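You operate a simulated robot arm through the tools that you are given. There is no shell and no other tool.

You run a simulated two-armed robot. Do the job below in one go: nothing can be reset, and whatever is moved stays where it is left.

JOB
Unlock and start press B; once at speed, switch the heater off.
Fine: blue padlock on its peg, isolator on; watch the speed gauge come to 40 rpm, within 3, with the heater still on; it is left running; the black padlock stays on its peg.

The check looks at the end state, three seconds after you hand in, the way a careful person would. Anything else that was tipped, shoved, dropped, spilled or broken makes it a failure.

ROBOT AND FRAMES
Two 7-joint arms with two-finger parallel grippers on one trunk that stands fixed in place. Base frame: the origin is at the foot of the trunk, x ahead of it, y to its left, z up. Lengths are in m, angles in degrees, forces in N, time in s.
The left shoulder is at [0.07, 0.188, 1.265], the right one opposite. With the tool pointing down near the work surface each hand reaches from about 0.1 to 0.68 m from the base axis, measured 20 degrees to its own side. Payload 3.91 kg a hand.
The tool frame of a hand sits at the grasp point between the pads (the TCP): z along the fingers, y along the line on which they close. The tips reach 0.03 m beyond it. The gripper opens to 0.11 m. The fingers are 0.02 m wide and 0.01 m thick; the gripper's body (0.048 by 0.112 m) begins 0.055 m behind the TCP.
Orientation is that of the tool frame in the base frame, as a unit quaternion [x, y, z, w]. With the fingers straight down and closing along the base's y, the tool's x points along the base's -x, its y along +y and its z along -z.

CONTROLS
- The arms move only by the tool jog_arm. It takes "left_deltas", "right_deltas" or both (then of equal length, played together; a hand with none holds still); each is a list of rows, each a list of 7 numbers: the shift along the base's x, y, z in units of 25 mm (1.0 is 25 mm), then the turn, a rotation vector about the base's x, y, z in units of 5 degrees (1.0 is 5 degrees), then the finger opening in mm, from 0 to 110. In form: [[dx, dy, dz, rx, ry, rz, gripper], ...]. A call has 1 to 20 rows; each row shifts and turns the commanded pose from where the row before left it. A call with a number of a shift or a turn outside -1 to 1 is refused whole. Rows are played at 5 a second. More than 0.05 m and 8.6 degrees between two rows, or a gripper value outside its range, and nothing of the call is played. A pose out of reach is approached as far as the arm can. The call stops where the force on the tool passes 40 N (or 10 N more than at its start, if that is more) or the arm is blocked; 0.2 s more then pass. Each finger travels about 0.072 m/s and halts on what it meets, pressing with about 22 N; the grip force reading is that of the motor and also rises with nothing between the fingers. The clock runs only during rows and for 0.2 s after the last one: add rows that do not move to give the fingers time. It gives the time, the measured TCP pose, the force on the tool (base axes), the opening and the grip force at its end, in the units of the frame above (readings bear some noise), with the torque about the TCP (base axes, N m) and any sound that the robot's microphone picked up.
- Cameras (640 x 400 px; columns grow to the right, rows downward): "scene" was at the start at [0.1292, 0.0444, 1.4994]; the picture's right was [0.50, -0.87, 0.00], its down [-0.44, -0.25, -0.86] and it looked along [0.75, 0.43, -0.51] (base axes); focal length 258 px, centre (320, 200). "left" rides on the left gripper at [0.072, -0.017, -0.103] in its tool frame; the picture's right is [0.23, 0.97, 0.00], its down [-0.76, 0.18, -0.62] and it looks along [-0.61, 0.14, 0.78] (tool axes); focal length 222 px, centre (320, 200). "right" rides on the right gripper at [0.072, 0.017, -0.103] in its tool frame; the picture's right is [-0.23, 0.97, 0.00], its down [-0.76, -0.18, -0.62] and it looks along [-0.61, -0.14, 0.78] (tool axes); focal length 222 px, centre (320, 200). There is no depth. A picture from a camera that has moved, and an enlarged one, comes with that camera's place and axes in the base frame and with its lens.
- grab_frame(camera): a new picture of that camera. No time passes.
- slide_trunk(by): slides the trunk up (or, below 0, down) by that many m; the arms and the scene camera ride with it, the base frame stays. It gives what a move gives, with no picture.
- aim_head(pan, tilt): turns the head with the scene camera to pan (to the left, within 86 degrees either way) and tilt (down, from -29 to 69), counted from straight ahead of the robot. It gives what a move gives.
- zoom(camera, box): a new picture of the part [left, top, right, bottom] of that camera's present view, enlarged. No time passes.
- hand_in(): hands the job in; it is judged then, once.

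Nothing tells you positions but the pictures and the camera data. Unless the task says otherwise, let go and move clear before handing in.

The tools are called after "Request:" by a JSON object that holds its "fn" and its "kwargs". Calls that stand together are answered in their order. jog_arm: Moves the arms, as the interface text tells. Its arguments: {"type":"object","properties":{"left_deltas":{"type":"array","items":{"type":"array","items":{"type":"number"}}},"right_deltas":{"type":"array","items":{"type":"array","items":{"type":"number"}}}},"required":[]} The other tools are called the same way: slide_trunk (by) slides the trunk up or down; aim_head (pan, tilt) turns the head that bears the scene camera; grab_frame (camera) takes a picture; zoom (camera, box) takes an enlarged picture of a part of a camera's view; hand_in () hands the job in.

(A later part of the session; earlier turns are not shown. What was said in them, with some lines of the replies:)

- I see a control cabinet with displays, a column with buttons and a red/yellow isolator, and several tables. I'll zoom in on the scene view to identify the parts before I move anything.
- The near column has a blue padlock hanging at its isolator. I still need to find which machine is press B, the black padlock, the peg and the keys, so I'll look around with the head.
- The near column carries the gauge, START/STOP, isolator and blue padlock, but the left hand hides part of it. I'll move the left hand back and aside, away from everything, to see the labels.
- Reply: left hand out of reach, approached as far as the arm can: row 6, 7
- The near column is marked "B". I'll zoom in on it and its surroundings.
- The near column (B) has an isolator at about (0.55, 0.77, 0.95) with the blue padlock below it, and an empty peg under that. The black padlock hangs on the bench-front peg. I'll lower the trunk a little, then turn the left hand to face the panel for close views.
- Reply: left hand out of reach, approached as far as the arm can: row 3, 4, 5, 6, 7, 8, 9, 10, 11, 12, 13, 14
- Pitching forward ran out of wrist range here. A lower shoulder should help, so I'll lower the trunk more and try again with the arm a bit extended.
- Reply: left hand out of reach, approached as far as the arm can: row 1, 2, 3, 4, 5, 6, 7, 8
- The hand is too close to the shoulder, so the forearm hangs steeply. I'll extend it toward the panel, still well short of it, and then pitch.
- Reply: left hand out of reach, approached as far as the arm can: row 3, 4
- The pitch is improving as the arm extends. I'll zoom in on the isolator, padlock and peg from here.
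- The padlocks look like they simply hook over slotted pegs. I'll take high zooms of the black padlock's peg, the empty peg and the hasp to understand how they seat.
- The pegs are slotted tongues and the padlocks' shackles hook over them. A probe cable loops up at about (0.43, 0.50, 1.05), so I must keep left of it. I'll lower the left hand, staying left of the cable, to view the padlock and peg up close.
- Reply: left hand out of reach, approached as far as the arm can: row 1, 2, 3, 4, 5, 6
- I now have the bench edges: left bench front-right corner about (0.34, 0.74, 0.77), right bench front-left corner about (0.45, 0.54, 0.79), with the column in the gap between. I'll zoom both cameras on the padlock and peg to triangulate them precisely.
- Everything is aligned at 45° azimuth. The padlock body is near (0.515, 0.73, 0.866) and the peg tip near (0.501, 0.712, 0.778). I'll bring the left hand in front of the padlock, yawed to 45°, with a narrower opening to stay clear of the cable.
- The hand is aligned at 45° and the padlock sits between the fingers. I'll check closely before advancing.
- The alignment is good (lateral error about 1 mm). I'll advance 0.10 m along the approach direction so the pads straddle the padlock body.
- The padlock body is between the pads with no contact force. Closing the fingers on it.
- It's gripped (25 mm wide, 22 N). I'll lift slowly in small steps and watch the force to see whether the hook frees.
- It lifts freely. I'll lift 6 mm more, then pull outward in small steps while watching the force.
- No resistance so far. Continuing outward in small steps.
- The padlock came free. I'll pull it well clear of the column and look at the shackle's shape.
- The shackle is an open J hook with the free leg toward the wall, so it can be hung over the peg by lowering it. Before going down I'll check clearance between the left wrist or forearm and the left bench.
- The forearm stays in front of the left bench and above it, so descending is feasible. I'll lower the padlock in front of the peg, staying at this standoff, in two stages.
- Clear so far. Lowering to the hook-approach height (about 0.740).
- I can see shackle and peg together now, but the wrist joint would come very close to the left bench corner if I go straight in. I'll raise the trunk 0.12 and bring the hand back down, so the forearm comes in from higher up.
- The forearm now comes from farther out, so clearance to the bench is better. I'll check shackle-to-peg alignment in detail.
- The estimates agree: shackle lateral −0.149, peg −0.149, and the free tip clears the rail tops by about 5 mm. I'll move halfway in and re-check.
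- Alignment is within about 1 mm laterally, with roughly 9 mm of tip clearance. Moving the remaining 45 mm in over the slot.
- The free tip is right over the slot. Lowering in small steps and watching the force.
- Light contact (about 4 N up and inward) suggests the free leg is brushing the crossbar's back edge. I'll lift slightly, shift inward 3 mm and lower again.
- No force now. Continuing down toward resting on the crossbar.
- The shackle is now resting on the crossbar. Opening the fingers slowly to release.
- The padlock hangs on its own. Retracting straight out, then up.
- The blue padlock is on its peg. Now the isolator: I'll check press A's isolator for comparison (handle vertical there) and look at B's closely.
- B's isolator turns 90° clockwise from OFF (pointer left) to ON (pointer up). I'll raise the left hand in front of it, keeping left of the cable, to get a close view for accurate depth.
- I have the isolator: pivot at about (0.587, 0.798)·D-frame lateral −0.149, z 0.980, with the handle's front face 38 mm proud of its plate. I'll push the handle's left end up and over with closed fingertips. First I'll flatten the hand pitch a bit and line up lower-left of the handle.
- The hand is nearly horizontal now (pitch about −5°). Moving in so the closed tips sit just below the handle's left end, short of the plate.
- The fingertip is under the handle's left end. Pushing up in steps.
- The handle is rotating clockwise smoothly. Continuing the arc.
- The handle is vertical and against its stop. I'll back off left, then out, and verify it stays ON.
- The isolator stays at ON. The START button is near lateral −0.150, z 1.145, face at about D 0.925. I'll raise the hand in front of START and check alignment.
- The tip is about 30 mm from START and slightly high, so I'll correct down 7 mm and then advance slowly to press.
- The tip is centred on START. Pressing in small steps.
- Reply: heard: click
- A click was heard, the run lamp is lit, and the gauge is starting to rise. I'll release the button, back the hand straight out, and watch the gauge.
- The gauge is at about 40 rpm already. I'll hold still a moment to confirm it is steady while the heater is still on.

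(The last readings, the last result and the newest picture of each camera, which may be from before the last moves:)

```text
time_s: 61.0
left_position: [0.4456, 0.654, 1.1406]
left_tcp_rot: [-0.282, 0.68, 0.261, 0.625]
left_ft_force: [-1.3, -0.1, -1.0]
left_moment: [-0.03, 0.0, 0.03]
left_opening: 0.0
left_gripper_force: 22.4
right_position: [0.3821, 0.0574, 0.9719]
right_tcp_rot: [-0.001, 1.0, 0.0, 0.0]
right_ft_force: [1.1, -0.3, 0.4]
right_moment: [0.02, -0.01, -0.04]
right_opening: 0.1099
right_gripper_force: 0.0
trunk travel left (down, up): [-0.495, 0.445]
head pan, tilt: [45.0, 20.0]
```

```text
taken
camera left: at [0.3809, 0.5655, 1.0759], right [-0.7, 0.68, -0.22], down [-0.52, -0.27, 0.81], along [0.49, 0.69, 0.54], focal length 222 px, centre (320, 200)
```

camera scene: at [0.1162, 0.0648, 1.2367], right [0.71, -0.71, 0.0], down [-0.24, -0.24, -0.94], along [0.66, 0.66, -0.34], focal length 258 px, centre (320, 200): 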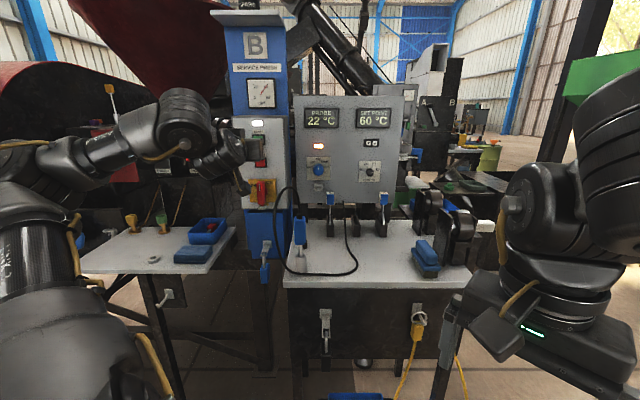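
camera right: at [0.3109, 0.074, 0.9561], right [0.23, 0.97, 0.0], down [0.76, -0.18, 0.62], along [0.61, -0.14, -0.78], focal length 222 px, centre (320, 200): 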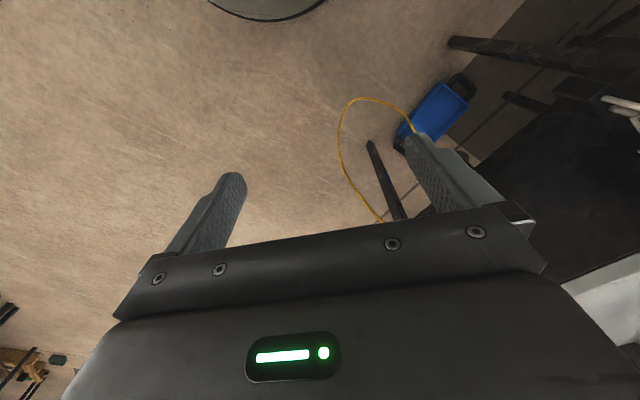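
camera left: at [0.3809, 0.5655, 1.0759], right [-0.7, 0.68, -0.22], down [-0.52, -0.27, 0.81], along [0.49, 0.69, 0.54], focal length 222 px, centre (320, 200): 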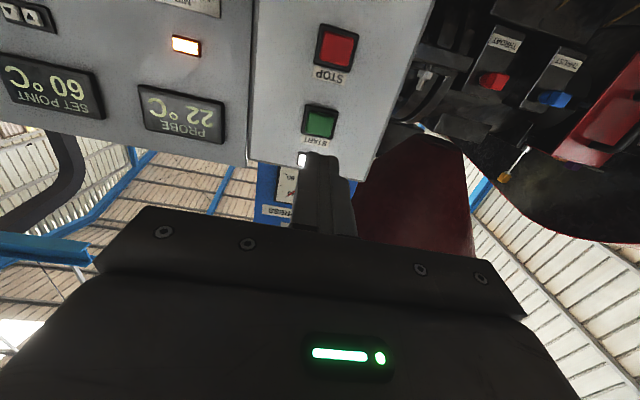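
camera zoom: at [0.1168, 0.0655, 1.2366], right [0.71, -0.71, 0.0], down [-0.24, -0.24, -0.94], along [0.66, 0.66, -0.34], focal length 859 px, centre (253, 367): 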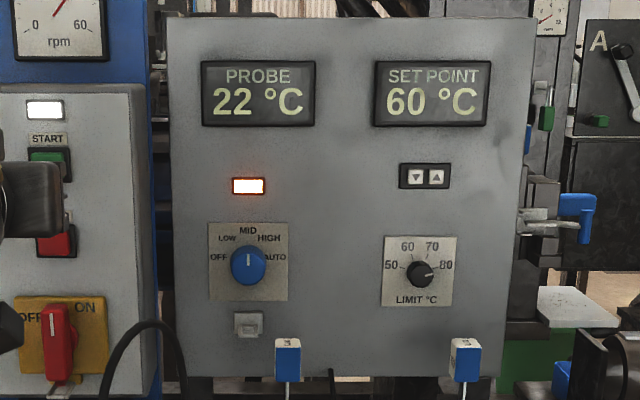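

Speed is steady at 40 rpm and the heater lamp is still on, so now I can turn the heater off. The heater knob is at about lateral +0.031, D 0.99, z 1.033. I'll raise the trunk and pitch the hand down so it crosses well above the probe cable.

Request:
{"fn": "slide_trunk", "kwargs": {"by": 0.1}}

Request:
{"fn": "jog_arm", "kwargs": {"left_deltas": [[0, 0, 0, -0.707, 0.707, 0, 0], [0, 0, 0, -0.707, 0.707, 0, 20], [0, 0, 0, -0.707, 0.707, 0, 40], [0, 0, 0, -0.707, 0.707, 0, 60], [0, 0, 0, -0.707, 0.707, 0, 60]]}}

Request:
{"fn": "grab_frame", "kwargs": {"camera": "scene"}}

Request:
{"fn": "grab_frame", "kwargs": {"camera": "left"}}

```text
time_s: 62.3
left_position: [0.4453, 0.6559, 1.241]
left_tcp_rot: [-0.28, 0.68, 0.26, 0.626]
left_ft_force: [-0.1, -0.2, 0.2]
left_moment: [0.03, 0.01, -0.03]
left_opening: 0.0001
left_gripper_force: 22.3
right_position: [0.382, 0.0579, 1.0714]
right_tcp_rot: [-0.001, 1.0, 0.0, 0.0]
right_ft_force: [-0.3, -0.4, 0.1]
right_moment: [-0.03, -0.01, 0.0]
right_opening: 0.1103
right_gripper_force: 0.1
trunk travel left (down, up): [-0.595, 0.345]
head pan, tilt: [45.0, 20.0]
```

```text
time_s: 63.5
left_position: [0.4456, 0.6554, 1.2409]
left_tcp_rot: [-0.33, 0.799, 0.193, 0.464]
left_ft_force: [0.4, 0.3, -0.3]
left_moment: [-0.01, 0.0, -0.01]
left_opening: 0.0597
left_gripper_force: 0.0
right_position: [0.3833, 0.0566, 1.0724]
right_tcp_rot: [-0.001, 1.0, 0.0, 0.0]
right_ft_force: [0.4, -0.2, -0.4]
right_moment: [0.02, 0.0, -0.01]
right_opening: 0.1101
right_gripper_force: 0.1
trunk travel left (down, up): [-0.595, 0.345]
head pan, tilt: [45.0, 20.0]
```

```text
taken
camera scene: at [0.117, 0.0651, 1.3365], right [0.71, -0.71, 0.0], down [-0.24, -0.24, -0.94], along [0.66, 0.66, -0.34], focal length 258 px, centre (320, 200)
```

scene: 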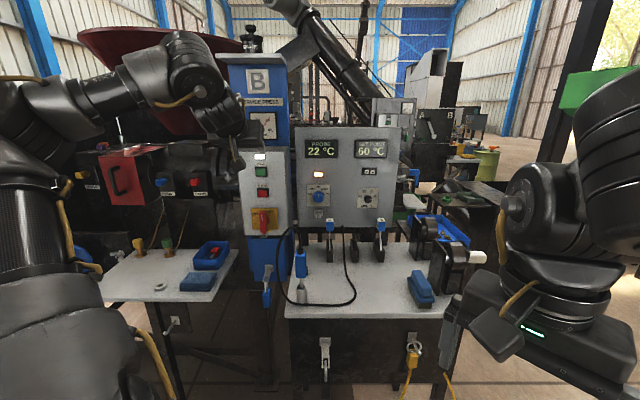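

```text
taken
camera left: at [0.3693, 0.5538, 1.228], right [-0.77, 0.61, -0.2], down [-0.24, 0.01, 0.97], along [0.59, 0.79, 0.14], focal length 222 px, centre (320, 200)
```

left: 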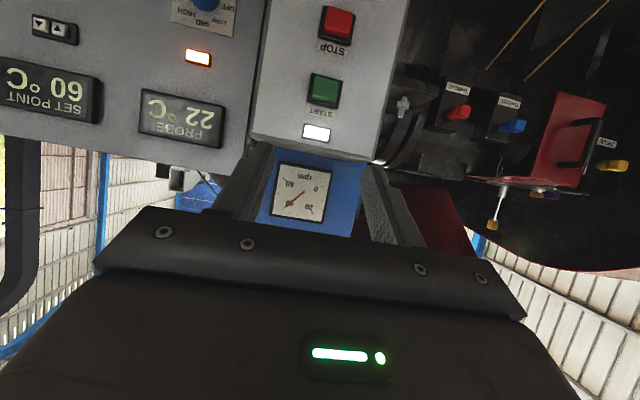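

The cable's top is at z ≈ 1.07, and the hand is at 1.24, so crossing is safe. Moving the hand right to in front of the heater panel.

Request:
{"fn": "jog_arm", "kwargs": {"left_deltas": [[0.778, -0.495, 0, 0, 0, 0, 60], [0.778, -0.495, 0, 0, 0, 0, 60], [0.778, -0.495, 0, 0, 0, 0, 60], [0.778, -0.495, 0, 0, 0, 0, 60], [0.778, -0.495, -0.3, 0, 0, 0, 60], [0.778, -0.495, -0.4, 0, 0, 0, 60], [0.778, -0.495, -0.4, 0, 0, 0, 60], [0.778, -0.495, -0.4, 0, 0, 0, 60]]}}

Request:
{"fn": "grab_frame", "kwargs": {"camera": "scene"}}

Request:
{"fn": "grab_frame", "kwargs": {"camera": "left"}}

```text
time_s: 65.3
left_position: [0.6017, 0.5555, 1.2002]
left_tcp_rot: [-0.329, 0.8, 0.192, 0.464]
left_ft_force: [0.0, 0.0, -0.2]
left_moment: [0.0, 0.01, -0.01]
left_opening: 0.0599
left_gripper_force: 0.1
right_position: [0.3831, 0.0576, 1.0716]
right_tcp_rot: [-0.001, 1.0, 0.001, -0.001]
right_ft_force: [0.3, 0.0, 0.1]
right_moment: [0.0, 0.0, 0.01]
right_opening: 0.1098
right_gripper_force: 0.0
trunk travel left (down, up): [-0.595, 0.345]
head pan, tilt: [45.0, 20.0]
```

```text
taken
camera scene: at [0.1181, 0.0651, 1.3365], right [0.71, -0.71, 0.0], down [-0.24, -0.24, -0.94], along [0.66, 0.66, -0.34], focal length 258 px, centre (320, 200)
```

scene: 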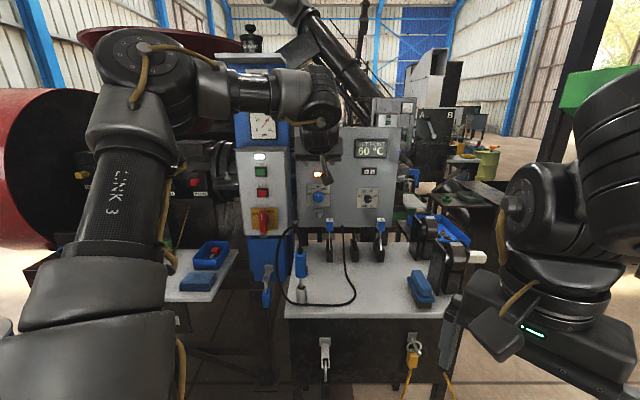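

```text
taken
camera left: at [0.5253, 0.4543, 1.1876], right [-0.77, 0.61, -0.19], down [-0.24, 0.01, 0.97], along [0.59, 0.79, 0.14], focal length 222 px, centre (320, 200)
```

left: 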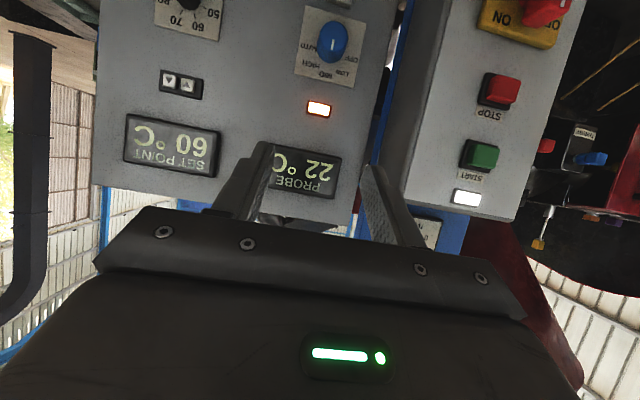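

The knob is at lateral 0.032, z 1.035. I'll descend to a standoff along the 30° tool axis.

Request:
{"fn": "jog_arm", "kwargs": {"left_deltas": [[0.35, 0.35, -0.8, 0, 0, 0, 60], [0.35, 0.35, -0.8, 0, 0, 0, 60], [0.35, 0.35, -0.8, 0, 0, 0, 60], [0.35, 0.35, -0.8, 0, 0, 0, 60], [0.35, 0.35, -0.8, 0, 0, 0, 60]]}}

Request:
{"fn": "grab_frame", "kwargs": {"camera": "scene"}}

Request:
{"fn": "grab_frame", "kwargs": {"camera": "left"}}

```text
time_s: 66.5
left_position: [0.645, 0.6003, 1.1032]
left_tcp_rot: [-0.331, 0.799, 0.193, 0.464]
left_ft_force: [0.2, -0.8, 0.6]
left_moment: [0.01, 0.02, -0.03]
left_opening: 0.06
left_gripper_force: 0.1
right_position: [0.3827, 0.0582, 1.0725]
right_tcp_rot: [-0.001, 1.0, -0.001, 0.0]
right_ft_force: [0.4, 0.5, -0.3]
right_moment: [-0.03, -0.01, 0.0]
right_opening: 0.1103
right_gripper_force: 0.0
trunk travel left (down, up): [-0.595, 0.345]
head pan, tilt: [45.0, 20.0]
```

```text
taken
camera scene: at [0.1176, 0.0661, 1.3365], right [0.71, -0.71, 0.0], down [-0.24, -0.24, -0.94], along [0.66, 0.66, -0.34], focal length 258 px, centre (320, 200)
```

scene: 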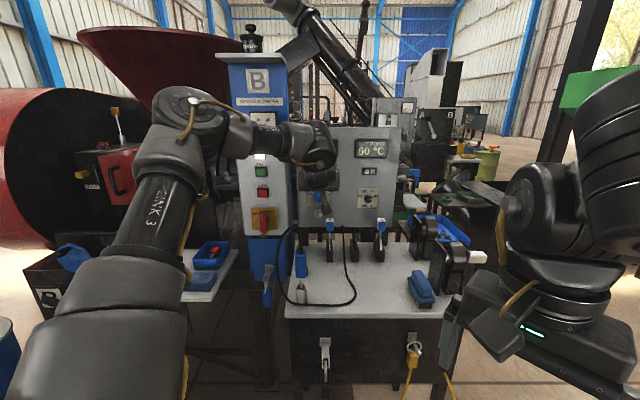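

```text
taken
camera left: at [0.5688, 0.4998, 1.0898], right [-0.77, 0.61, -0.2], down [-0.24, 0.01, 0.97], along [0.59, 0.79, 0.14], focal length 222 px, centre (320, 200)
```

left: 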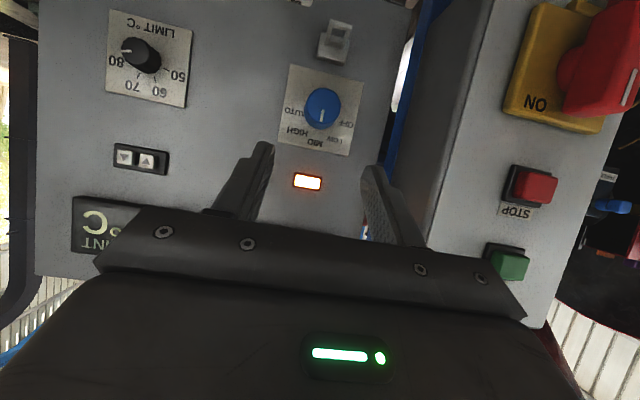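

Lined up. Advancing along the tool axis so the open fingers straddle the knob, tips short of the panel.

Request:
{"fn": "jog_arm", "kwargs": {"left_deltas": [[0.543, 0.526, -0.48, 0, 0, 0, 60], [0.543, 0.526, -0.48, 0, 0, 0, 60], [0.543, 0.526, -0.48, 0, 0, 0, 60], [0.543, 0.526, -0.48, 0, 0, 0, 60]]}}

Request:
{"fn": "zoom", "kwargs": {"camera": "left", "box": [220, 60, 420, 240]}}

Request:
{"fn": "zoom", "kwargs": {"camera": "scene", "box": [250, 100, 390, 300]}}

```text
time_s: 67.5
left_position: [0.7002, 0.6525, 1.0528]
left_tcp_rot: [-0.33, 0.8, 0.192, 0.463]
left_ft_force: [-0.3, 0.3, -0.7]
left_moment: [0.0, 0.01, -0.04]
left_opening: 0.0601
left_gripper_force: 0.1
right_position: [0.3846, 0.0584, 1.0705]
right_tcp_rot: [-0.001, 1.0, -0.001, -0.001]
right_ft_force: [0.8, 0.1, -0.6]
right_moment: [0.01, -0.01, -0.01]
right_opening: 0.1102
right_gripper_force: 0.2
trunk travel left (down, up): [-0.595, 0.345]
head pan, tilt: [45.0, 20.0]
```

```text
2.22 times, centred on (320, 150) of left
camera zoom: at [0.6233, 0.5513, 1.0401], right [-0.77, 0.61, -0.19], down [-0.24, 0.01, 0.97], along [0.59, 0.79, 0.14], focal length 494 px, centre (320, 311)
```

zoom: 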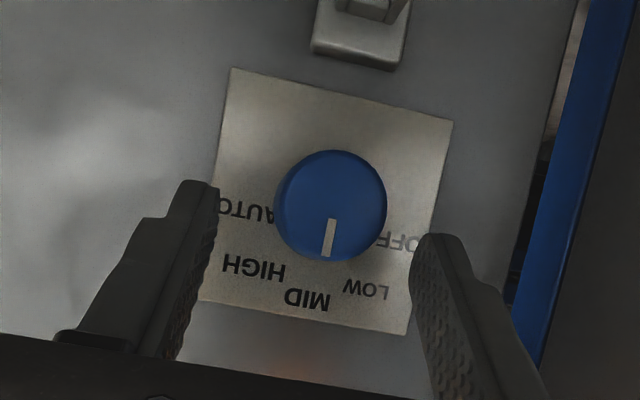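

```text
2.00 times, centred on (320, 200) of scene
camera zoom: at [0.1181, 0.0665, 1.3364], right [0.71, -0.71, 0.0], down [-0.24, -0.24, -0.94], along [0.66, 0.66, -0.34], focal length 515 px, centre (320, 200)
```

zoom: 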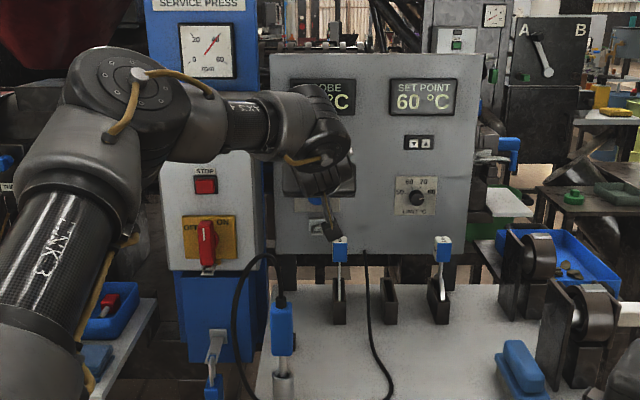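

The knob is centred between the fingers. I'll advance the last 18 mm, then pre-rotate the open hand clockwise about 22° around the knob axis so I can turn counter-clockwise through the mid-range.

Request:
{"fn": "jog_arm", "kwargs": {"left_deltas": [[0.252, 0.271, -0.225, 0, 0, 0, 60], [0.252, 0.271, -0.225, 0, 0, 0, 60]]}}

Request:
{"fn": "jog_arm", "kwargs": {"left_deltas": [[0.031, -0.031, -0.009, 0.795, 0.795, 0, 60], [0.031, -0.031, -0.009, 0.795, 0.795, 0, 60], [0.031, -0.031, -0.009, 0.795, 0.795, 0, 60], [0.031, -0.031, -0.009, 0.795, 0.795, 0, 60]]}}

Request:
{"fn": "zoom", "kwargs": {"camera": "left", "box": [220, 60, 420, 240]}}

Request:
{"fn": "zoom", "kwargs": {"camera": "scene", "box": [250, 100, 390, 300]}}

```text
time_s: 68.1
left_position: [0.7128, 0.6656, 1.0427]
left_tcp_rot: [-0.33, 0.799, 0.193, 0.464]
left_ft_force: [-0.2, 0.4, -0.3]
left_moment: [-0.03, -0.02, 0.02]
left_opening: 0.0599
left_gripper_force: 0.1
right_position: [0.3829, 0.0585, 1.0708]
right_tcp_rot: [-0.001, 1.0, 0.001, 0.0]
right_ft_force: [-0.1, 0.1, 0.0]
right_moment: [-0.03, -0.03, 0.01]
right_opening: 0.1099
right_gripper_force: 0.1
trunk travel left (down, up): [-0.595, 0.345]
head pan, tilt: [45.0, 20.0]
```

```text
time_s: 69.1
left_position: [0.7169, 0.6627, 1.0435]
left_tcp_rot: [-0.233, 0.821, 0.346, 0.39]
left_ft_force: [0.7, -0.2, -1.2]
left_moment: [-0.02, -0.03, -0.02]
left_opening: 0.06
left_gripper_force: 0.1
right_position: [0.3829, 0.0572, 1.0721]
right_tcp_rot: [0.0, 1.0, 0.0, 0.0]
right_ft_force: [0.5, 0.1, -0.4]
right_moment: [-0.02, 0.03, 0.04]
right_opening: 0.1099
right_gripper_force: 0.2
trunk travel left (down, up): [-0.595, 0.345]
head pan, tilt: [45.0, 20.0]
```

```text
2.22 times, centred on (320, 150) of left
camera zoom: at [0.6355, 0.5659, 1.0249], right [-0.77, 0.61, 0.19], down [0.03, -0.27, 0.96], along [0.64, 0.75, 0.18], focal length 494 px, centre (320, 311)
```

zoom: 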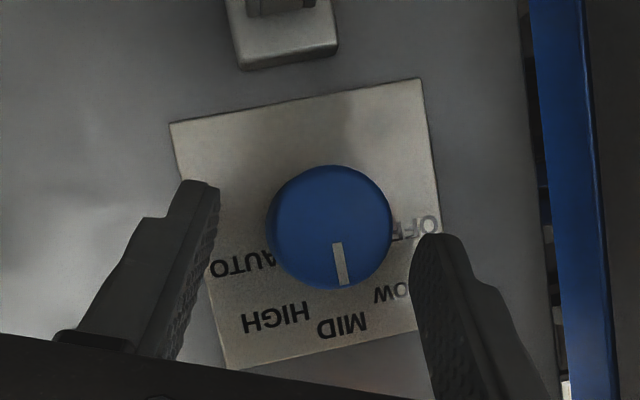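

```text
2.00 times, centred on (320, 200) of scene
camera zoom: at [0.1176, 0.0651, 1.3365], right [0.71, -0.71, 0.0], down [-0.24, -0.24, -0.94], along [0.66, 0.66, -0.34], focal length 515 px, centre (320, 200)
```

zoom: 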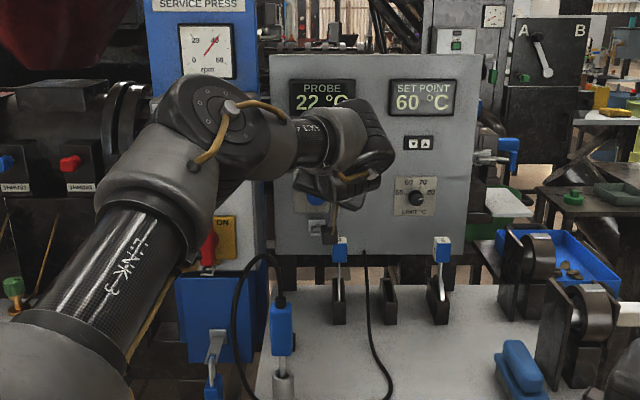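

Good. Now closing on the knob.

Request:
{"fn": "jog_arm", "kwargs": {"left_deltas": [[0, 0, 0, 0, 0, 0, 45], [0, 0, 0, 0, 0, 0, 30], [0, 0, 0, 0, 0, 0, 20], [0, 0, 0, 0, 0, 0, 20]]}}

Request:
{"fn": "zoom", "kwargs": {"camera": "left", "box": [220, 60, 420, 240]}}

```text
time_s: 70.1
left_position: [0.7158, 0.6633, 1.0457]
left_tcp_rot: [-0.234, 0.82, 0.345, 0.391]
left_ft_force: [-2.1, 4.5, 3.3]
left_moment: [-0.07, 0.18, 0.4]
left_opening: 0.0357
left_gripper_force: 45.0
right_position: [0.3812, 0.0578, 1.0725]
right_tcp_rot: [-0.001, 1.0, 0.0, 0.0]
right_ft_force: [1.0, 0.2, 0.2]
right_moment: [0.01, 0.01, 0.03]
right_opening: 0.1098
right_gripper_force: 0.2
trunk travel left (down, up): [-0.595, 0.345]
head pan, tilt: [45.0, 20.0]
```

```text
2.22 times, centred on (320, 150) of left
camera zoom: at [0.634, 0.5671, 1.0258], right [-0.77, 0.61, 0.19], down [0.03, -0.26, 0.96], along [0.64, 0.75, 0.18], focal length 494 px, centre (320, 311)
```

zoom: 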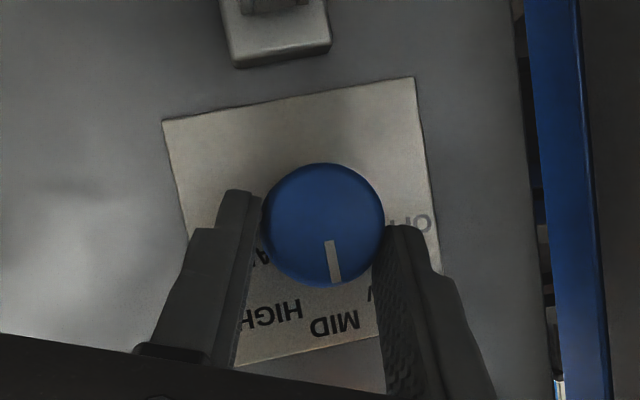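

Gripped. Turning counter-clockwise in steps around the knob axis.

Request:
{"fn": "jog_arm", "kwargs": {"left_deltas": [[-0.05, 0.05, 0.009, -0.795, -0.795, 0, 20], [-0.031, 0.031, 0.009, -0.795, -0.795, 0, 20], [-0.031, 0.031, 0.009, -0.795, -0.795, 0, 20], [-0.031, 0.031, 0.009, -0.795, -0.795, 0, 20]]}}

Request:
{"fn": "zoom", "kwargs": {"camera": "left", "box": [220, 60, 420, 240]}}

```text
time_s: 71.1
left_position: [0.7102, 0.6677, 1.0458]
left_tcp_rot: [-0.331, 0.798, 0.192, 0.466]
left_ft_force: [2.2, 10.5, 10.4]
left_moment: [-0.06, 0.25, -0.09]
left_opening: 0.0356
left_gripper_force: 45.4
right_position: [0.3811, 0.0575, 1.0724]
right_tcp_rot: [-0.001, 1.0, -0.002, 0.001]
right_ft_force: [-0.2, 0.9, 0.5]
right_moment: [0.01, -0.02, -0.01]
right_opening: 0.1099
right_gripper_force: 0.2
trunk travel left (down, up): [-0.595, 0.345]
head pan, tilt: [45.0, 20.0]
```

```text
2.22 times, centred on (320, 150) of left
camera zoom: at [0.6338, 0.5671, 1.0323], right [-0.77, 0.61, -0.2], down [-0.25, 0.01, 0.97], along [0.59, 0.79, 0.14], focal length 494 px, centre (320, 311)
```

zoom: 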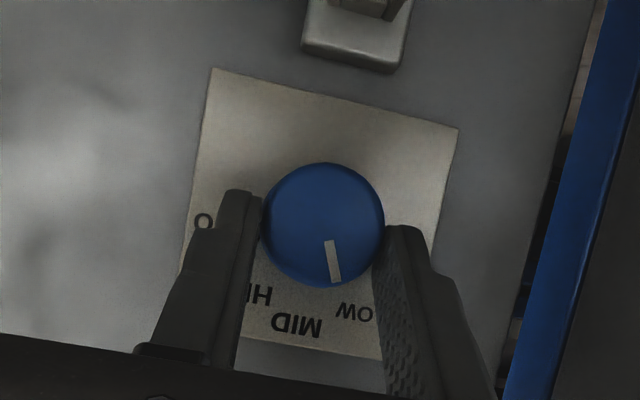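

The knob follows the hand (pointer between MID and LOW). Continuing to LOW.

Request:
{"fn": "jog_arm", "kwargs": {"left_deltas": [[-0.05, 0.05, 0.04, -0.795, -0.795, 0, 20], [-0.04, 0.04, 0.02, -0.795, -0.795, 0, 20], [-0.031, 0.031, -0.009, -0.795, -0.795, 0, 20], [-0.031, 0.031, -0.009, -0.795, -0.795, 0, 20]]}}

Request:
{"fn": "zoom", "kwargs": {"camera": "left", "box": [220, 60, 420, 240]}}

Request:
{"fn": "zoom", "kwargs": {"camera": "scene", "box": [250, 100, 390, 300]}}

```text
time_s: 72.1
left_position: [0.705, 0.6722, 1.0434]
left_tcp_rot: [-0.416, 0.745, 0.033, 0.52]
left_ft_force: [-3.9, 9.3, 4.0]
left_moment: [0.5, -0.36, 0.33]
left_opening: 0.0355
left_gripper_force: 45.1
right_position: [0.3815, 0.0593, 1.0728]
right_tcp_rot: [0.0, 1.0, -0.001, 0.0]
right_ft_force: [-0.2, -0.5, 0.0]
right_moment: [0.02, 0.01, 0.04]
right_opening: 0.1099
right_gripper_force: 0.0
trunk travel left (down, up): [-0.595, 0.345]
head pan, tilt: [45.0, 20.0]
```

```text
2.22 times, centred on (320, 150) of left
camera zoom: at [0.6317, 0.5691, 1.039], right [-0.66, 0.5, -0.56], down [-0.5, 0.26, 0.83], along [0.56, 0.82, 0.08], focal length 494 px, centre (320, 311)
```

zoom: 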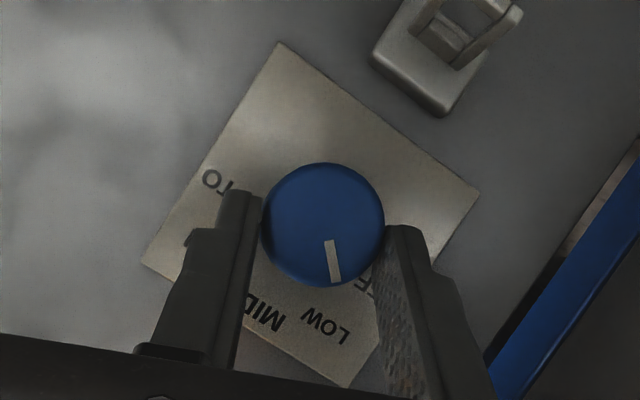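

```text
2.00 times, centred on (320, 200) of scene
camera zoom: at [0.1151, 0.0669, 1.3366], right [0.71, -0.71, 0.0], down [-0.24, -0.24, -0.94], along [0.66, 0.66, -0.34], focal length 515 px, centre (320, 200)
```

zoom: 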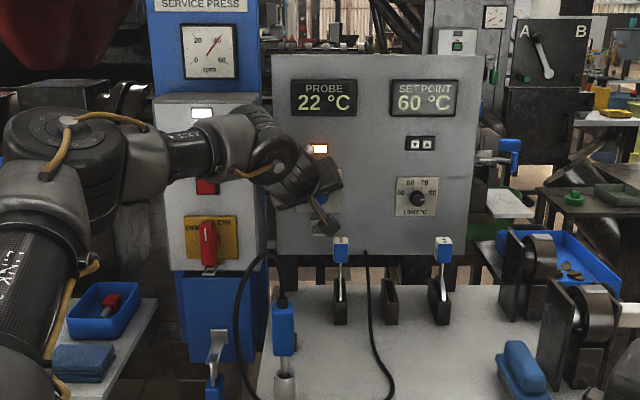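

The pointer is at LOW. Releasing, rotating the open hand back clockwise, and re-gripping for the second half.

Request:
{"fn": "jog_arm", "kwargs": {"left_deltas": [[0, 0, 0, 0, 0, 0, 45], [0, 0, 0, 0, 0, 0, 60], [0, 0, 0, 0, 0, 0, 60], [0.031, -0.031, 0.009, 0.795, 0.795, 0, 60], [0.031, -0.031, 0.009, 0.795, 0.795, 0, 60], [0.031, -0.031, 0.009, 0.795, 0.795, 0, 60], [0.031, -0.031, 0.009, 0.795, 0.795, 0, 60], [0.031, -0.031, -0.009, 0.795, 0.795, 0, 60], [0.031, -0.031, -0.009, 0.795, 0.795, 0, 60], [0.031, -0.031, -0.009, 0.795, 0.795, 0, 60], [0.031, -0.031, -0.009, 0.795, 0.795, 0, 60]]}}

Request:
{"fn": "zoom", "kwargs": {"camera": "left", "box": [220, 60, 420, 240]}}

```text
time_s: 74.5
left_position: [0.7144, 0.6642, 1.0451]
left_tcp_rot: [-0.232, 0.821, 0.346, 0.39]
left_ft_force: [0.4, -0.5, 0.0]
left_moment: [-0.01, -0.02, -0.01]
left_opening: 0.0601
left_gripper_force: 0.1
right_position: [0.3829, 0.0575, 1.0708]
right_tcp_rot: [-0.001, 1.0, -0.001, 0.0]
right_ft_force: [0.1, -0.2, -0.3]
right_moment: [0.04, 0.02, -0.01]
right_opening: 0.11
right_gripper_force: 0.1
trunk travel left (down, up): [-0.595, 0.345]
head pan, tilt: [45.0, 20.0]
```

```text
2.22 times, centred on (320, 150) of left
camera zoom: at [0.633, 0.5672, 1.0265], right [-0.77, 0.61, 0.19], down [0.03, -0.27, 0.96], along [0.64, 0.75, 0.18], focal length 494 px, centre (320, 311)
```

zoom: 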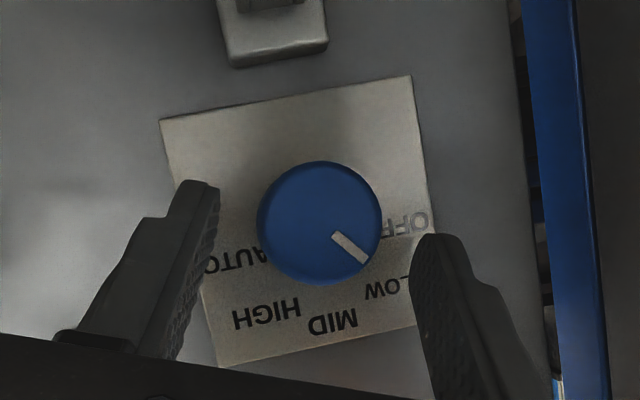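

Request:
{"fn": "jog_arm", "kwargs": {"left_deltas": [[0, 0, 0, 0, 0, 0, 45], [0, 0, 0, 0, 0, 0, 30], [0, 0, 0, 0, 0, 0, 20], [0, 0, 0, 0, 0, 0, 20], [-0.04, 0.04, 0.01, -0.82, -0.82, 0, 20], [-0.031, 0.031, 0.01, -0.82, -0.82, 0, 20], [-0.031, 0.031, 0.02, -0.82, -0.82, 0, 20], [-0.031, 0.031, 0.02, -0.82, -0.82, 0, 20]]}}

Request:
{"fn": "jog_arm", "kwargs": {"left_deltas": [[-0.045, 0.045, 0.02, -0.82, -0.82, 0, 20], [-0.031, 0.031, 0.0, -0.82, -0.82, 0, 20], [-0.031, 0.031, -0.009, -0.82, -0.82, 0, 20], [-0.031, 0.031, -0.009, -0.82, -0.82, 0, 20]]}}

Request:
{"fn": "zoom", "kwargs": {"camera": "left", "box": [220, 60, 420, 240]}}

Request:
{"fn": "zoom", "kwargs": {"camera": "scene", "box": [250, 100, 390, 300]}}

```text
time_s: 76.3
left_position: [0.7092, 0.6673, 1.046]
left_tcp_rot: [-0.334, 0.797, 0.189, 0.467]
left_ft_force: [-0.6, 0.2, -0.8]
left_moment: [0.72, -0.72, -0.33]
left_opening: 0.0351
left_gripper_force: 45.3
right_position: [0.3808, 0.0581, 1.0726]
right_tcp_rot: [0.0, 1.0, 0.0, 0.0]
right_ft_force: [0.6, 0.3, -0.2]
right_moment: [-0.02, -0.03, 0.01]
right_opening: 0.11
right_gripper_force: 0.0
trunk travel left (down, up): [-0.595, 0.345]
head pan, tilt: [45.0, 20.0]
```

```text
time_s: 77.3
left_position: [0.7047, 0.6723, 1.0462]
left_tcp_rot: [-0.42, 0.741, 0.024, 0.524]
left_ft_force: [-5.9, 4.8, -1.2]
left_moment: [0.65, 0.41, -0.09]
left_opening: 0.0352
left_gripper_force: 45.6
right_position: [0.3811, 0.058, 1.0732]
right_tcp_rot: [-0.001, 1.0, -0.001, -0.001]
right_ft_force: [-0.4, 0.3, -0.3]
right_moment: [0.01, 0.02, 0.05]
right_opening: 0.1101
right_gripper_force: 0.1
trunk travel left (down, up): [-0.595, 0.345]
head pan, tilt: [45.0, 20.0]
```

```text
2.22 times, centred on (320, 150) of left
camera zoom: at [0.6306, 0.5693, 1.0414], right [-0.65, 0.49, -0.57], down [-0.51, 0.27, 0.81], along [0.56, 0.83, 0.07], focal length 494 px, centre (320, 311)
```

zoom: 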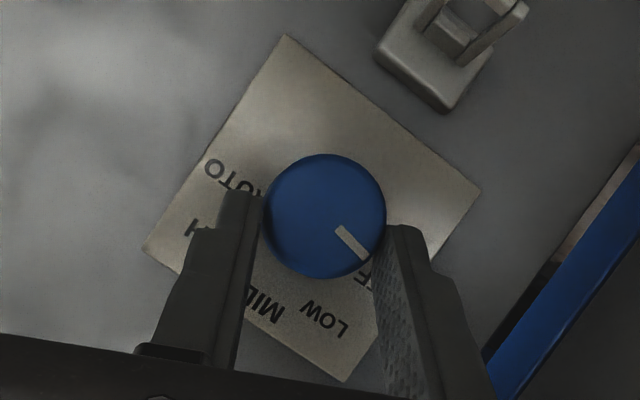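

```text
2.00 times, centred on (320, 200) of scene
camera zoom: at [0.1155, 0.0671, 1.3366], right [0.71, -0.71, 0.0], down [-0.24, -0.24, -0.94], along [0.66, 0.66, -0.34], focal length 515 px, centre (320, 200)
```

zoom: 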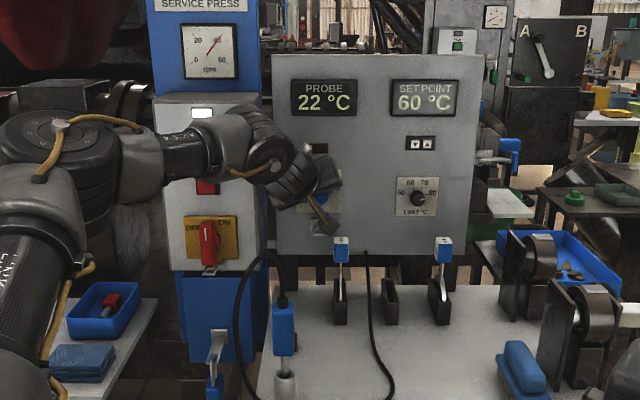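

The heater lamp is out and the pointer is at OFF. Releasing and checking the exact pointer position.

Request:
{"fn": "jog_arm", "kwargs": {"left_deltas": [[0, 0, 0, 0, 0, 0, 45], [0, 0, 0, 0, 0, 0, 60], [0, 0, 0, 0, 0, 0, 70], [0.031, -0.031, 0.009, 0.795, 0.795, 0, 70], [0.031, -0.031, 0.009, 0.795, 0.795, 0, 70], [0.031, -0.031, 0.009, 0.795, 0.795, 0, 70], [0.031, -0.031, 0.009, 0.795, 0.795, 0, 70]]}}

Request:
{"fn": "zoom", "kwargs": {"camera": "left", "box": [220, 60, 420, 240]}}

```text
time_s: 78.9
left_position: [0.7095, 0.6675, 1.048]
left_tcp_rot: [-0.336, 0.797, 0.185, 0.468]
left_ft_force: [-0.3, -0.5, -0.1]
left_moment: [-0.01, 0.0, 0.0]
left_opening: 0.0702
left_gripper_force: 0.1
right_position: [0.3814, 0.0571, 1.0716]
right_tcp_rot: [-0.001, 1.0, 0.001, 0.0]
right_ft_force: [-0.5, -0.1, -0.3]
right_moment: [-0.02, 0.0, -0.02]
right_opening: 0.11
right_gripper_force: 0.1
trunk travel left (down, up): [-0.595, 0.345]
head pan, tilt: [45.0, 20.0]
```

```text
2.22 times, centred on (320, 150) of left
camera zoom: at [0.6335, 0.5658, 1.0342], right [-0.77, 0.61, -0.22], down [-0.26, 0.02, 0.97], along [0.59, 0.79, 0.14], focal length 494 px, centre (320, 311)
```

zoom: 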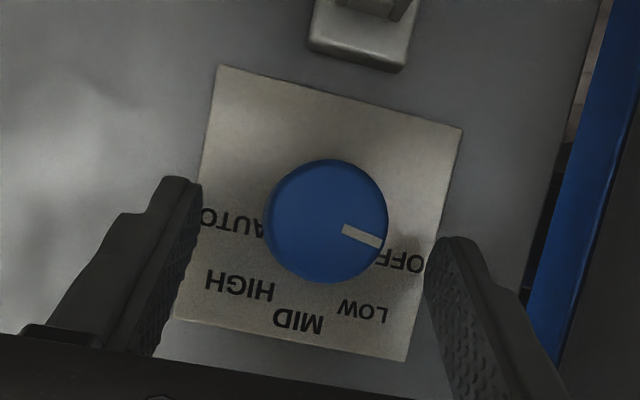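

The pointer is at OFF and the lamp is out. Retracting along the tool axis with the fingers open.

Request:
{"fn": "jog_arm", "kwargs": {"left_deltas": [[-0.3, -0.3, 0.25, 0, 0, 0, 70], [-0.5, -0.5, 0.45, 0, 0, 0, 70], [-0.55, -0.55, 0.48, 0, 0, 0, 70], [-0.55, -0.55, 0.48, 0, 0, 0, 70], [-0.55, -0.55, 0.48, 0, 0, 0, 70], [-0.4, -0.4, 0.8, 0, 0, 0, 70], [-0.3, -0.3, 0.9, 0, 0, 0, 70], [-0.2, -0.2, 0.9, 0, 0, 0, 70], [-0.2, -0.2, 0.9, 0, 0, 0, 70]]}}

Request:
{"fn": "grab_frame", "kwargs": {"camera": "scene"}}

Request:
{"fn": "zoom", "kwargs": {"camera": "scene", "box": [285, 120, 405, 240]}}

Request:
{"fn": "zoom", "kwargs": {"camera": "scene", "box": [225, 90, 305, 310]}}

```text
time_s: 80.9
left_position: [0.6234, 0.5783, 1.1883]
left_tcp_rot: [-0.335, 0.797, 0.184, 0.468]
left_ft_force: [-0.3, 1.0, 0.3]
left_moment: [0.02, 0.01, -0.02]
left_opening: 0.0703
left_gripper_force: 0.0
right_position: [0.3826, 0.0569, 1.0729]
right_tcp_rot: [-0.002, 1.0, 0.001, 0.0]
right_ft_force: [-0.3, 0.5, 0.1]
right_moment: [0.0, 0.03, -0.02]
right_opening: 0.1099
right_gripper_force: 0.1
trunk travel left (down, up): [-0.595, 0.345]
head pan, tilt: [45.0, 20.0]
```

```text
taken
camera scene: at [0.1162, 0.0645, 1.3367], right [0.71, -0.71, 0.0], down [-0.24, -0.24, -0.94], along [0.66, 0.66, -0.34], focal length 258 px, centre (320, 200)
```

scene: 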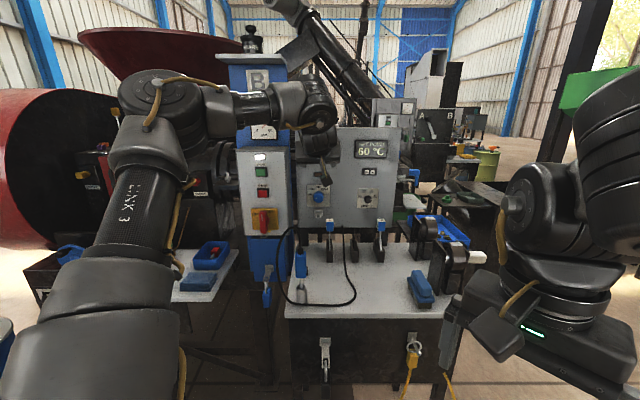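

```text
3.33 times, centred on (345, 180) of scene
camera zoom: at [0.1162, 0.0645, 1.3367], right [0.71, -0.71, 0.0], down [-0.24, -0.24, -0.94], along [0.66, 0.66, -0.34], focal length 859 px, centre (237, 267)
```

zoom: 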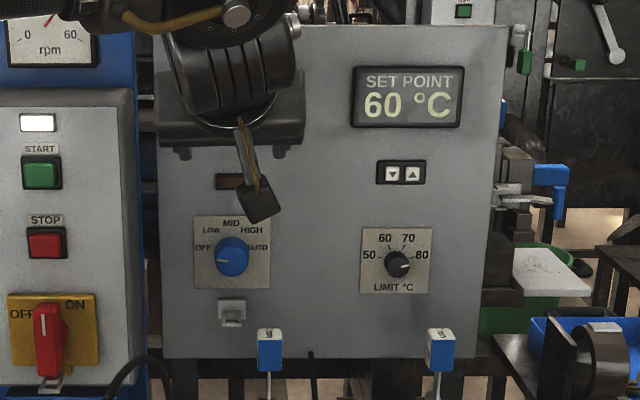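

```text
1.82 times, centred on (265, 200) of scene
camera zoom: at [0.1162, 0.0645, 1.3367], right [0.71, -0.71, 0.0], down [-0.24, -0.24, -0.94], along [0.66, 0.66, -0.34], focal length 468 px, centre (420, 200)
```

zoom: 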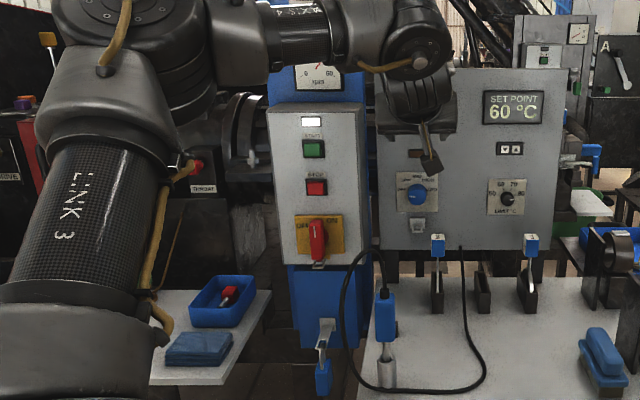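

Request:
{"fn": "zoom", "kwargs": {"camera": "scene", "box": [300, 170, 340, 215]}}

Request:
{"fn": "zoom", "kwargs": {"camera": "scene", "box": [235, 190, 300, 310]}}

```text
8.89 times, centred on (320, 192) of scene
camera zoom: at [0.1162, 0.0645, 1.3367], right [0.71, -0.71, 0.0], down [-0.24, -0.24, -0.94], along [0.66, 0.66, -0.34], focal length 2290 px, centre (320, 267)
```

zoom: 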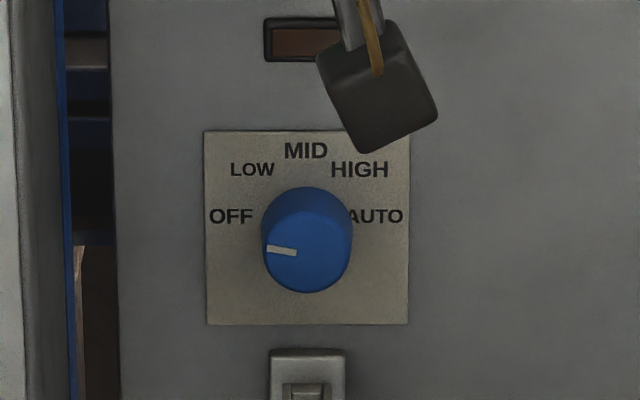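

```text
3.33 times, centred on (268, 250) of scene
camera zoom: at [0.1162, 0.0645, 1.3367], right [0.71, -0.71, 0.0], down [-0.24, -0.24, -0.94], along [0.66, 0.66, -0.34], focal length 859 px, centre (495, 33)
```

zoom: 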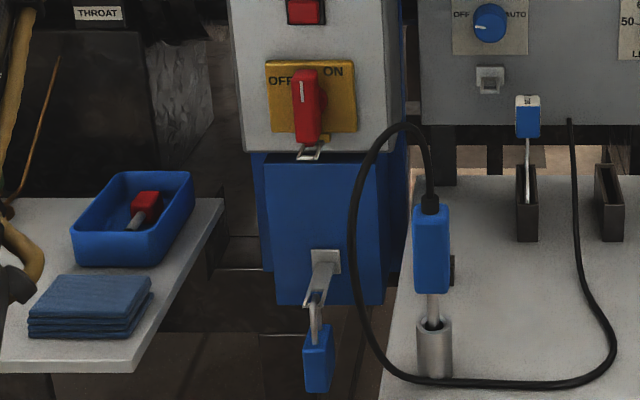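

The knob points at OFF and the lamp is dark, the padlock hangs on its peg, and the isolator is upright. I'll move the left hand further up and clear, then re-check the gauge and everything else.

Request:
{"fn": "jog_arm", "kwargs": {"left_deltas": [[-0.4, -0.4, 0.8, 0, 0, 0, 70], [-0.6, -0.5, 0.8, 0, 0, 0, 70], [-0.7, -0.5, 0.6, 0, 0, 0, 70], [-0.9, -0.3, 0.4, 0, 0, 0, 70], [-1, -0.2, 0.2, 0, 0, 0, 70], [-1, -0.1, 0, 0, 0, 0, 70], [-1, 0, 0, 0, 0, 0, 70]]}}

Request:
{"fn": "grab_frame", "kwargs": {"camera": "scene"}}

Request:
{"fn": "zoom", "kwargs": {"camera": "scene", "box": [235, 100, 305, 170]}}

Request:
{"fn": "grab_frame", "kwargs": {"camera": "left"}}

```text
time_s: 82.5
left_position: [0.4842, 0.5384, 1.2713]
left_tcp_rot: [-0.335, 0.797, 0.184, 0.467]
left_ft_force: [-1.1, -0.4, 0.3]
left_moment: [0.01, -0.02, 0.01]
left_opening: 0.0699
left_gripper_force: 0.1
left hand out of reach, approached as far as the arm can: row 6, 7
right_position: [0.3809, 0.0569, 1.0722]
right_tcp_rot: [-0.001, 1.0, 0.0, 0.001]
right_ft_force: [0.3, -0.9, 0.0]
right_moment: [0.01, -0.02, 0.02]
right_opening: 0.1101
right_gripper_force: 0.0
trunk travel left (down, up): [-0.595, 0.345]
head pan, tilt: [45.0, 20.0]
```

```text
taken
camera scene: at [0.1149, 0.0649, 1.3368], right [0.71, -0.71, 0.0], down [-0.24, -0.24, -0.94], along [0.66, 0.66, -0.34], focal length 258 px, centre (320, 200)
```

scene: 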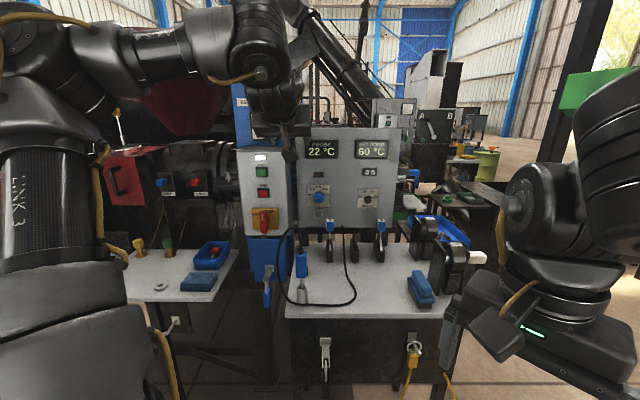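

```text
5.71 times, centred on (270, 135) of scene
camera zoom: at [0.1149, 0.0649, 1.3368], right [0.71, -0.71, 0.0], down [-0.24, -0.24, -0.94], along [0.66, 0.66, -0.34], focal length 1472 px, centre (606, 571)
```

zoom: 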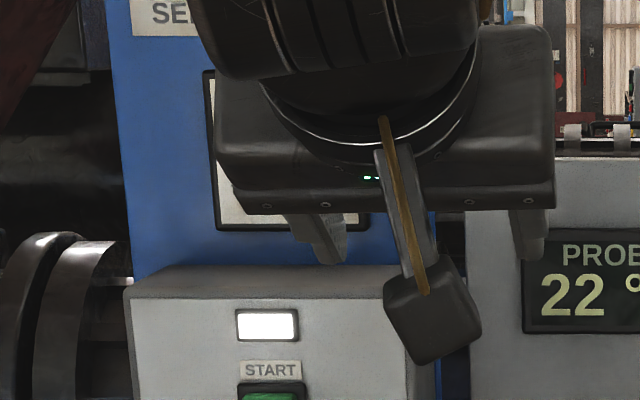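

```text
taken
camera left: at [0.4076, 0.4377, 1.2584], right [-0.76, 0.61, -0.22], down [-0.26, 0.02, 0.97], along [0.59, 0.79, 0.14], focal length 222 px, centre (320, 200)
```

left: 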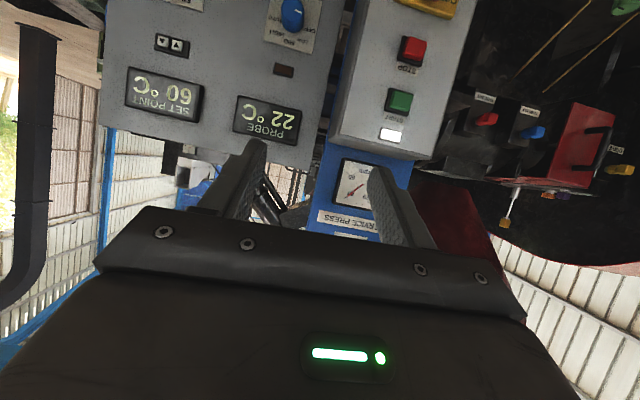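

Request:
{"fn": "zoom", "kwargs": {"camera": "left", "box": [310, 140, 410, 220]}}

Request:
{"fn": "jog_arm", "kwargs": {"left_deltas": [[0.3, -0.8, 0, 0, 0, 0, 70], [0.3, -0.8, 0, 0, 0, 0, 70], [0.3, -0.8, 0, 0, 0, 0, 70], [0, -0.8, 0, 0, 0, 0, 70], [0, -0.8, 0, 0, 0, 0, 70]]}}

Request:
{"fn": "grab_frame", "kwargs": {"camera": "scene"}}

Request:
{"fn": "zoom", "kwargs": {"camera": "scene", "box": [235, 100, 305, 170]}}

```text
5.00 times, centred on (360, 180) of left
camera zoom: at [0.4076, 0.4377, 1.2584], right [-0.76, 0.61, -0.22], down [-0.26, 0.02, 0.97], along [0.59, 0.79, 0.14], focal length 1111 px, centre (120, 300)
```

zoom: 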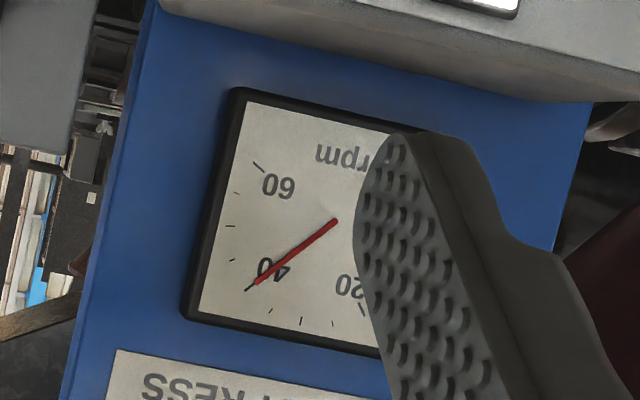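

```text
time_s: 83.7
left_position: [0.5299, 0.4907, 1.3029]
left_tcp_rot: [-0.334, 0.798, 0.182, 0.469]
left_ft_force: [0.0, 0.4, -0.1]
left_moment: [-0.01, -0.01, 0.01]
left_opening: 0.0699
left_gripper_force: 0.0
left hand out of reach, approached as far as the arm can: row 1, 2, 3, 4, 5
right_position: [0.382, 0.0586, 1.0717]
right_tcp_rot: [-0.001, 1.0, 0.0, 0.0]
right_ft_force: [-0.5, 0.0, -0.8]
right_moment: [0.0, -0.02, 0.02]
right_opening: 0.1101
right_gripper_force: 0.1
trunk travel left (down, up): [-0.595, 0.345]
head pan, tilt: [45.0, 20.0]
```

```text
taken
camera scene: at [0.1169, 0.0656, 1.3366], right [0.71, -0.71, 0.0], down [-0.24, -0.24, -0.94], along [0.66, 0.66, -0.34], focal length 258 px, centre (320, 200)
```

scene: 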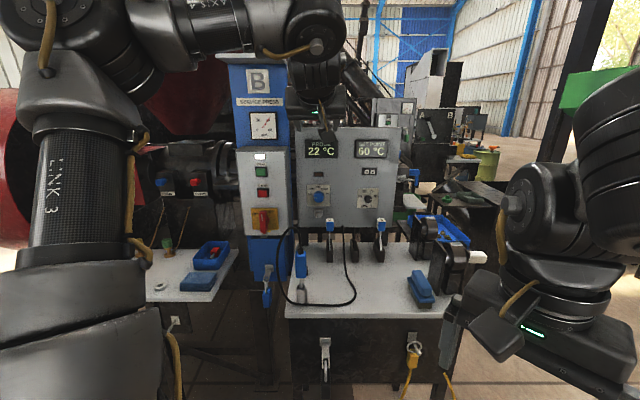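

```text
5.71 times, centred on (270, 135) of scene
camera zoom: at [0.1169, 0.0656, 1.3366], right [0.71, -0.71, 0.0], down [-0.24, -0.24, -0.94], along [0.66, 0.66, -0.34], focal length 1472 px, centre (606, 571)
```

zoom: 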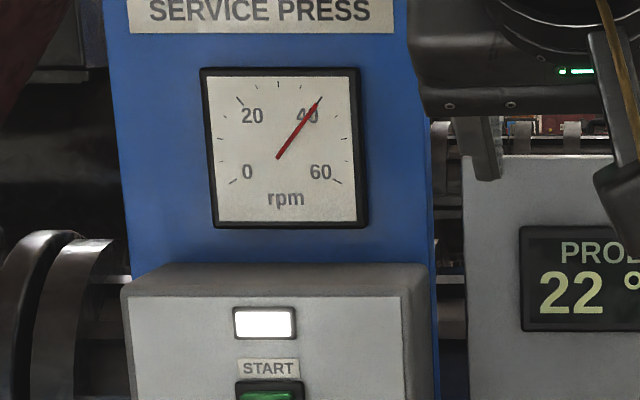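

Press B is running steadily at 40 rpm with its lamp lit. The heater is off, the isolator is ON, the blue padlock is on its peg, the black padlock is undisturbed, and both hands are clear. Handing in.

Request:
{"fn": "hand_in", "kwargs": {}}

```text
The job is handed in.
```

Press B is unlocked and running at 40 rpm. I switched the heater off only after the gauge had come to 40 and held there, with the heater still on.

- **Padlocks:** the blue padlock hangs on its peg below the isolator. The black one stayed on its own peg.
- **Isolator:** turned to ON, and it stayed there after I let go.
- **Speed:** the gauge still read 40 rpm after the heater went off, and the run lamp was lit.
- **Heater:** the knob points at OFF and its lamp is out.

I saw nothing else moved or knocked over. Both hands were clear and holding nothing when I handed in. I have not had a result back from the check.
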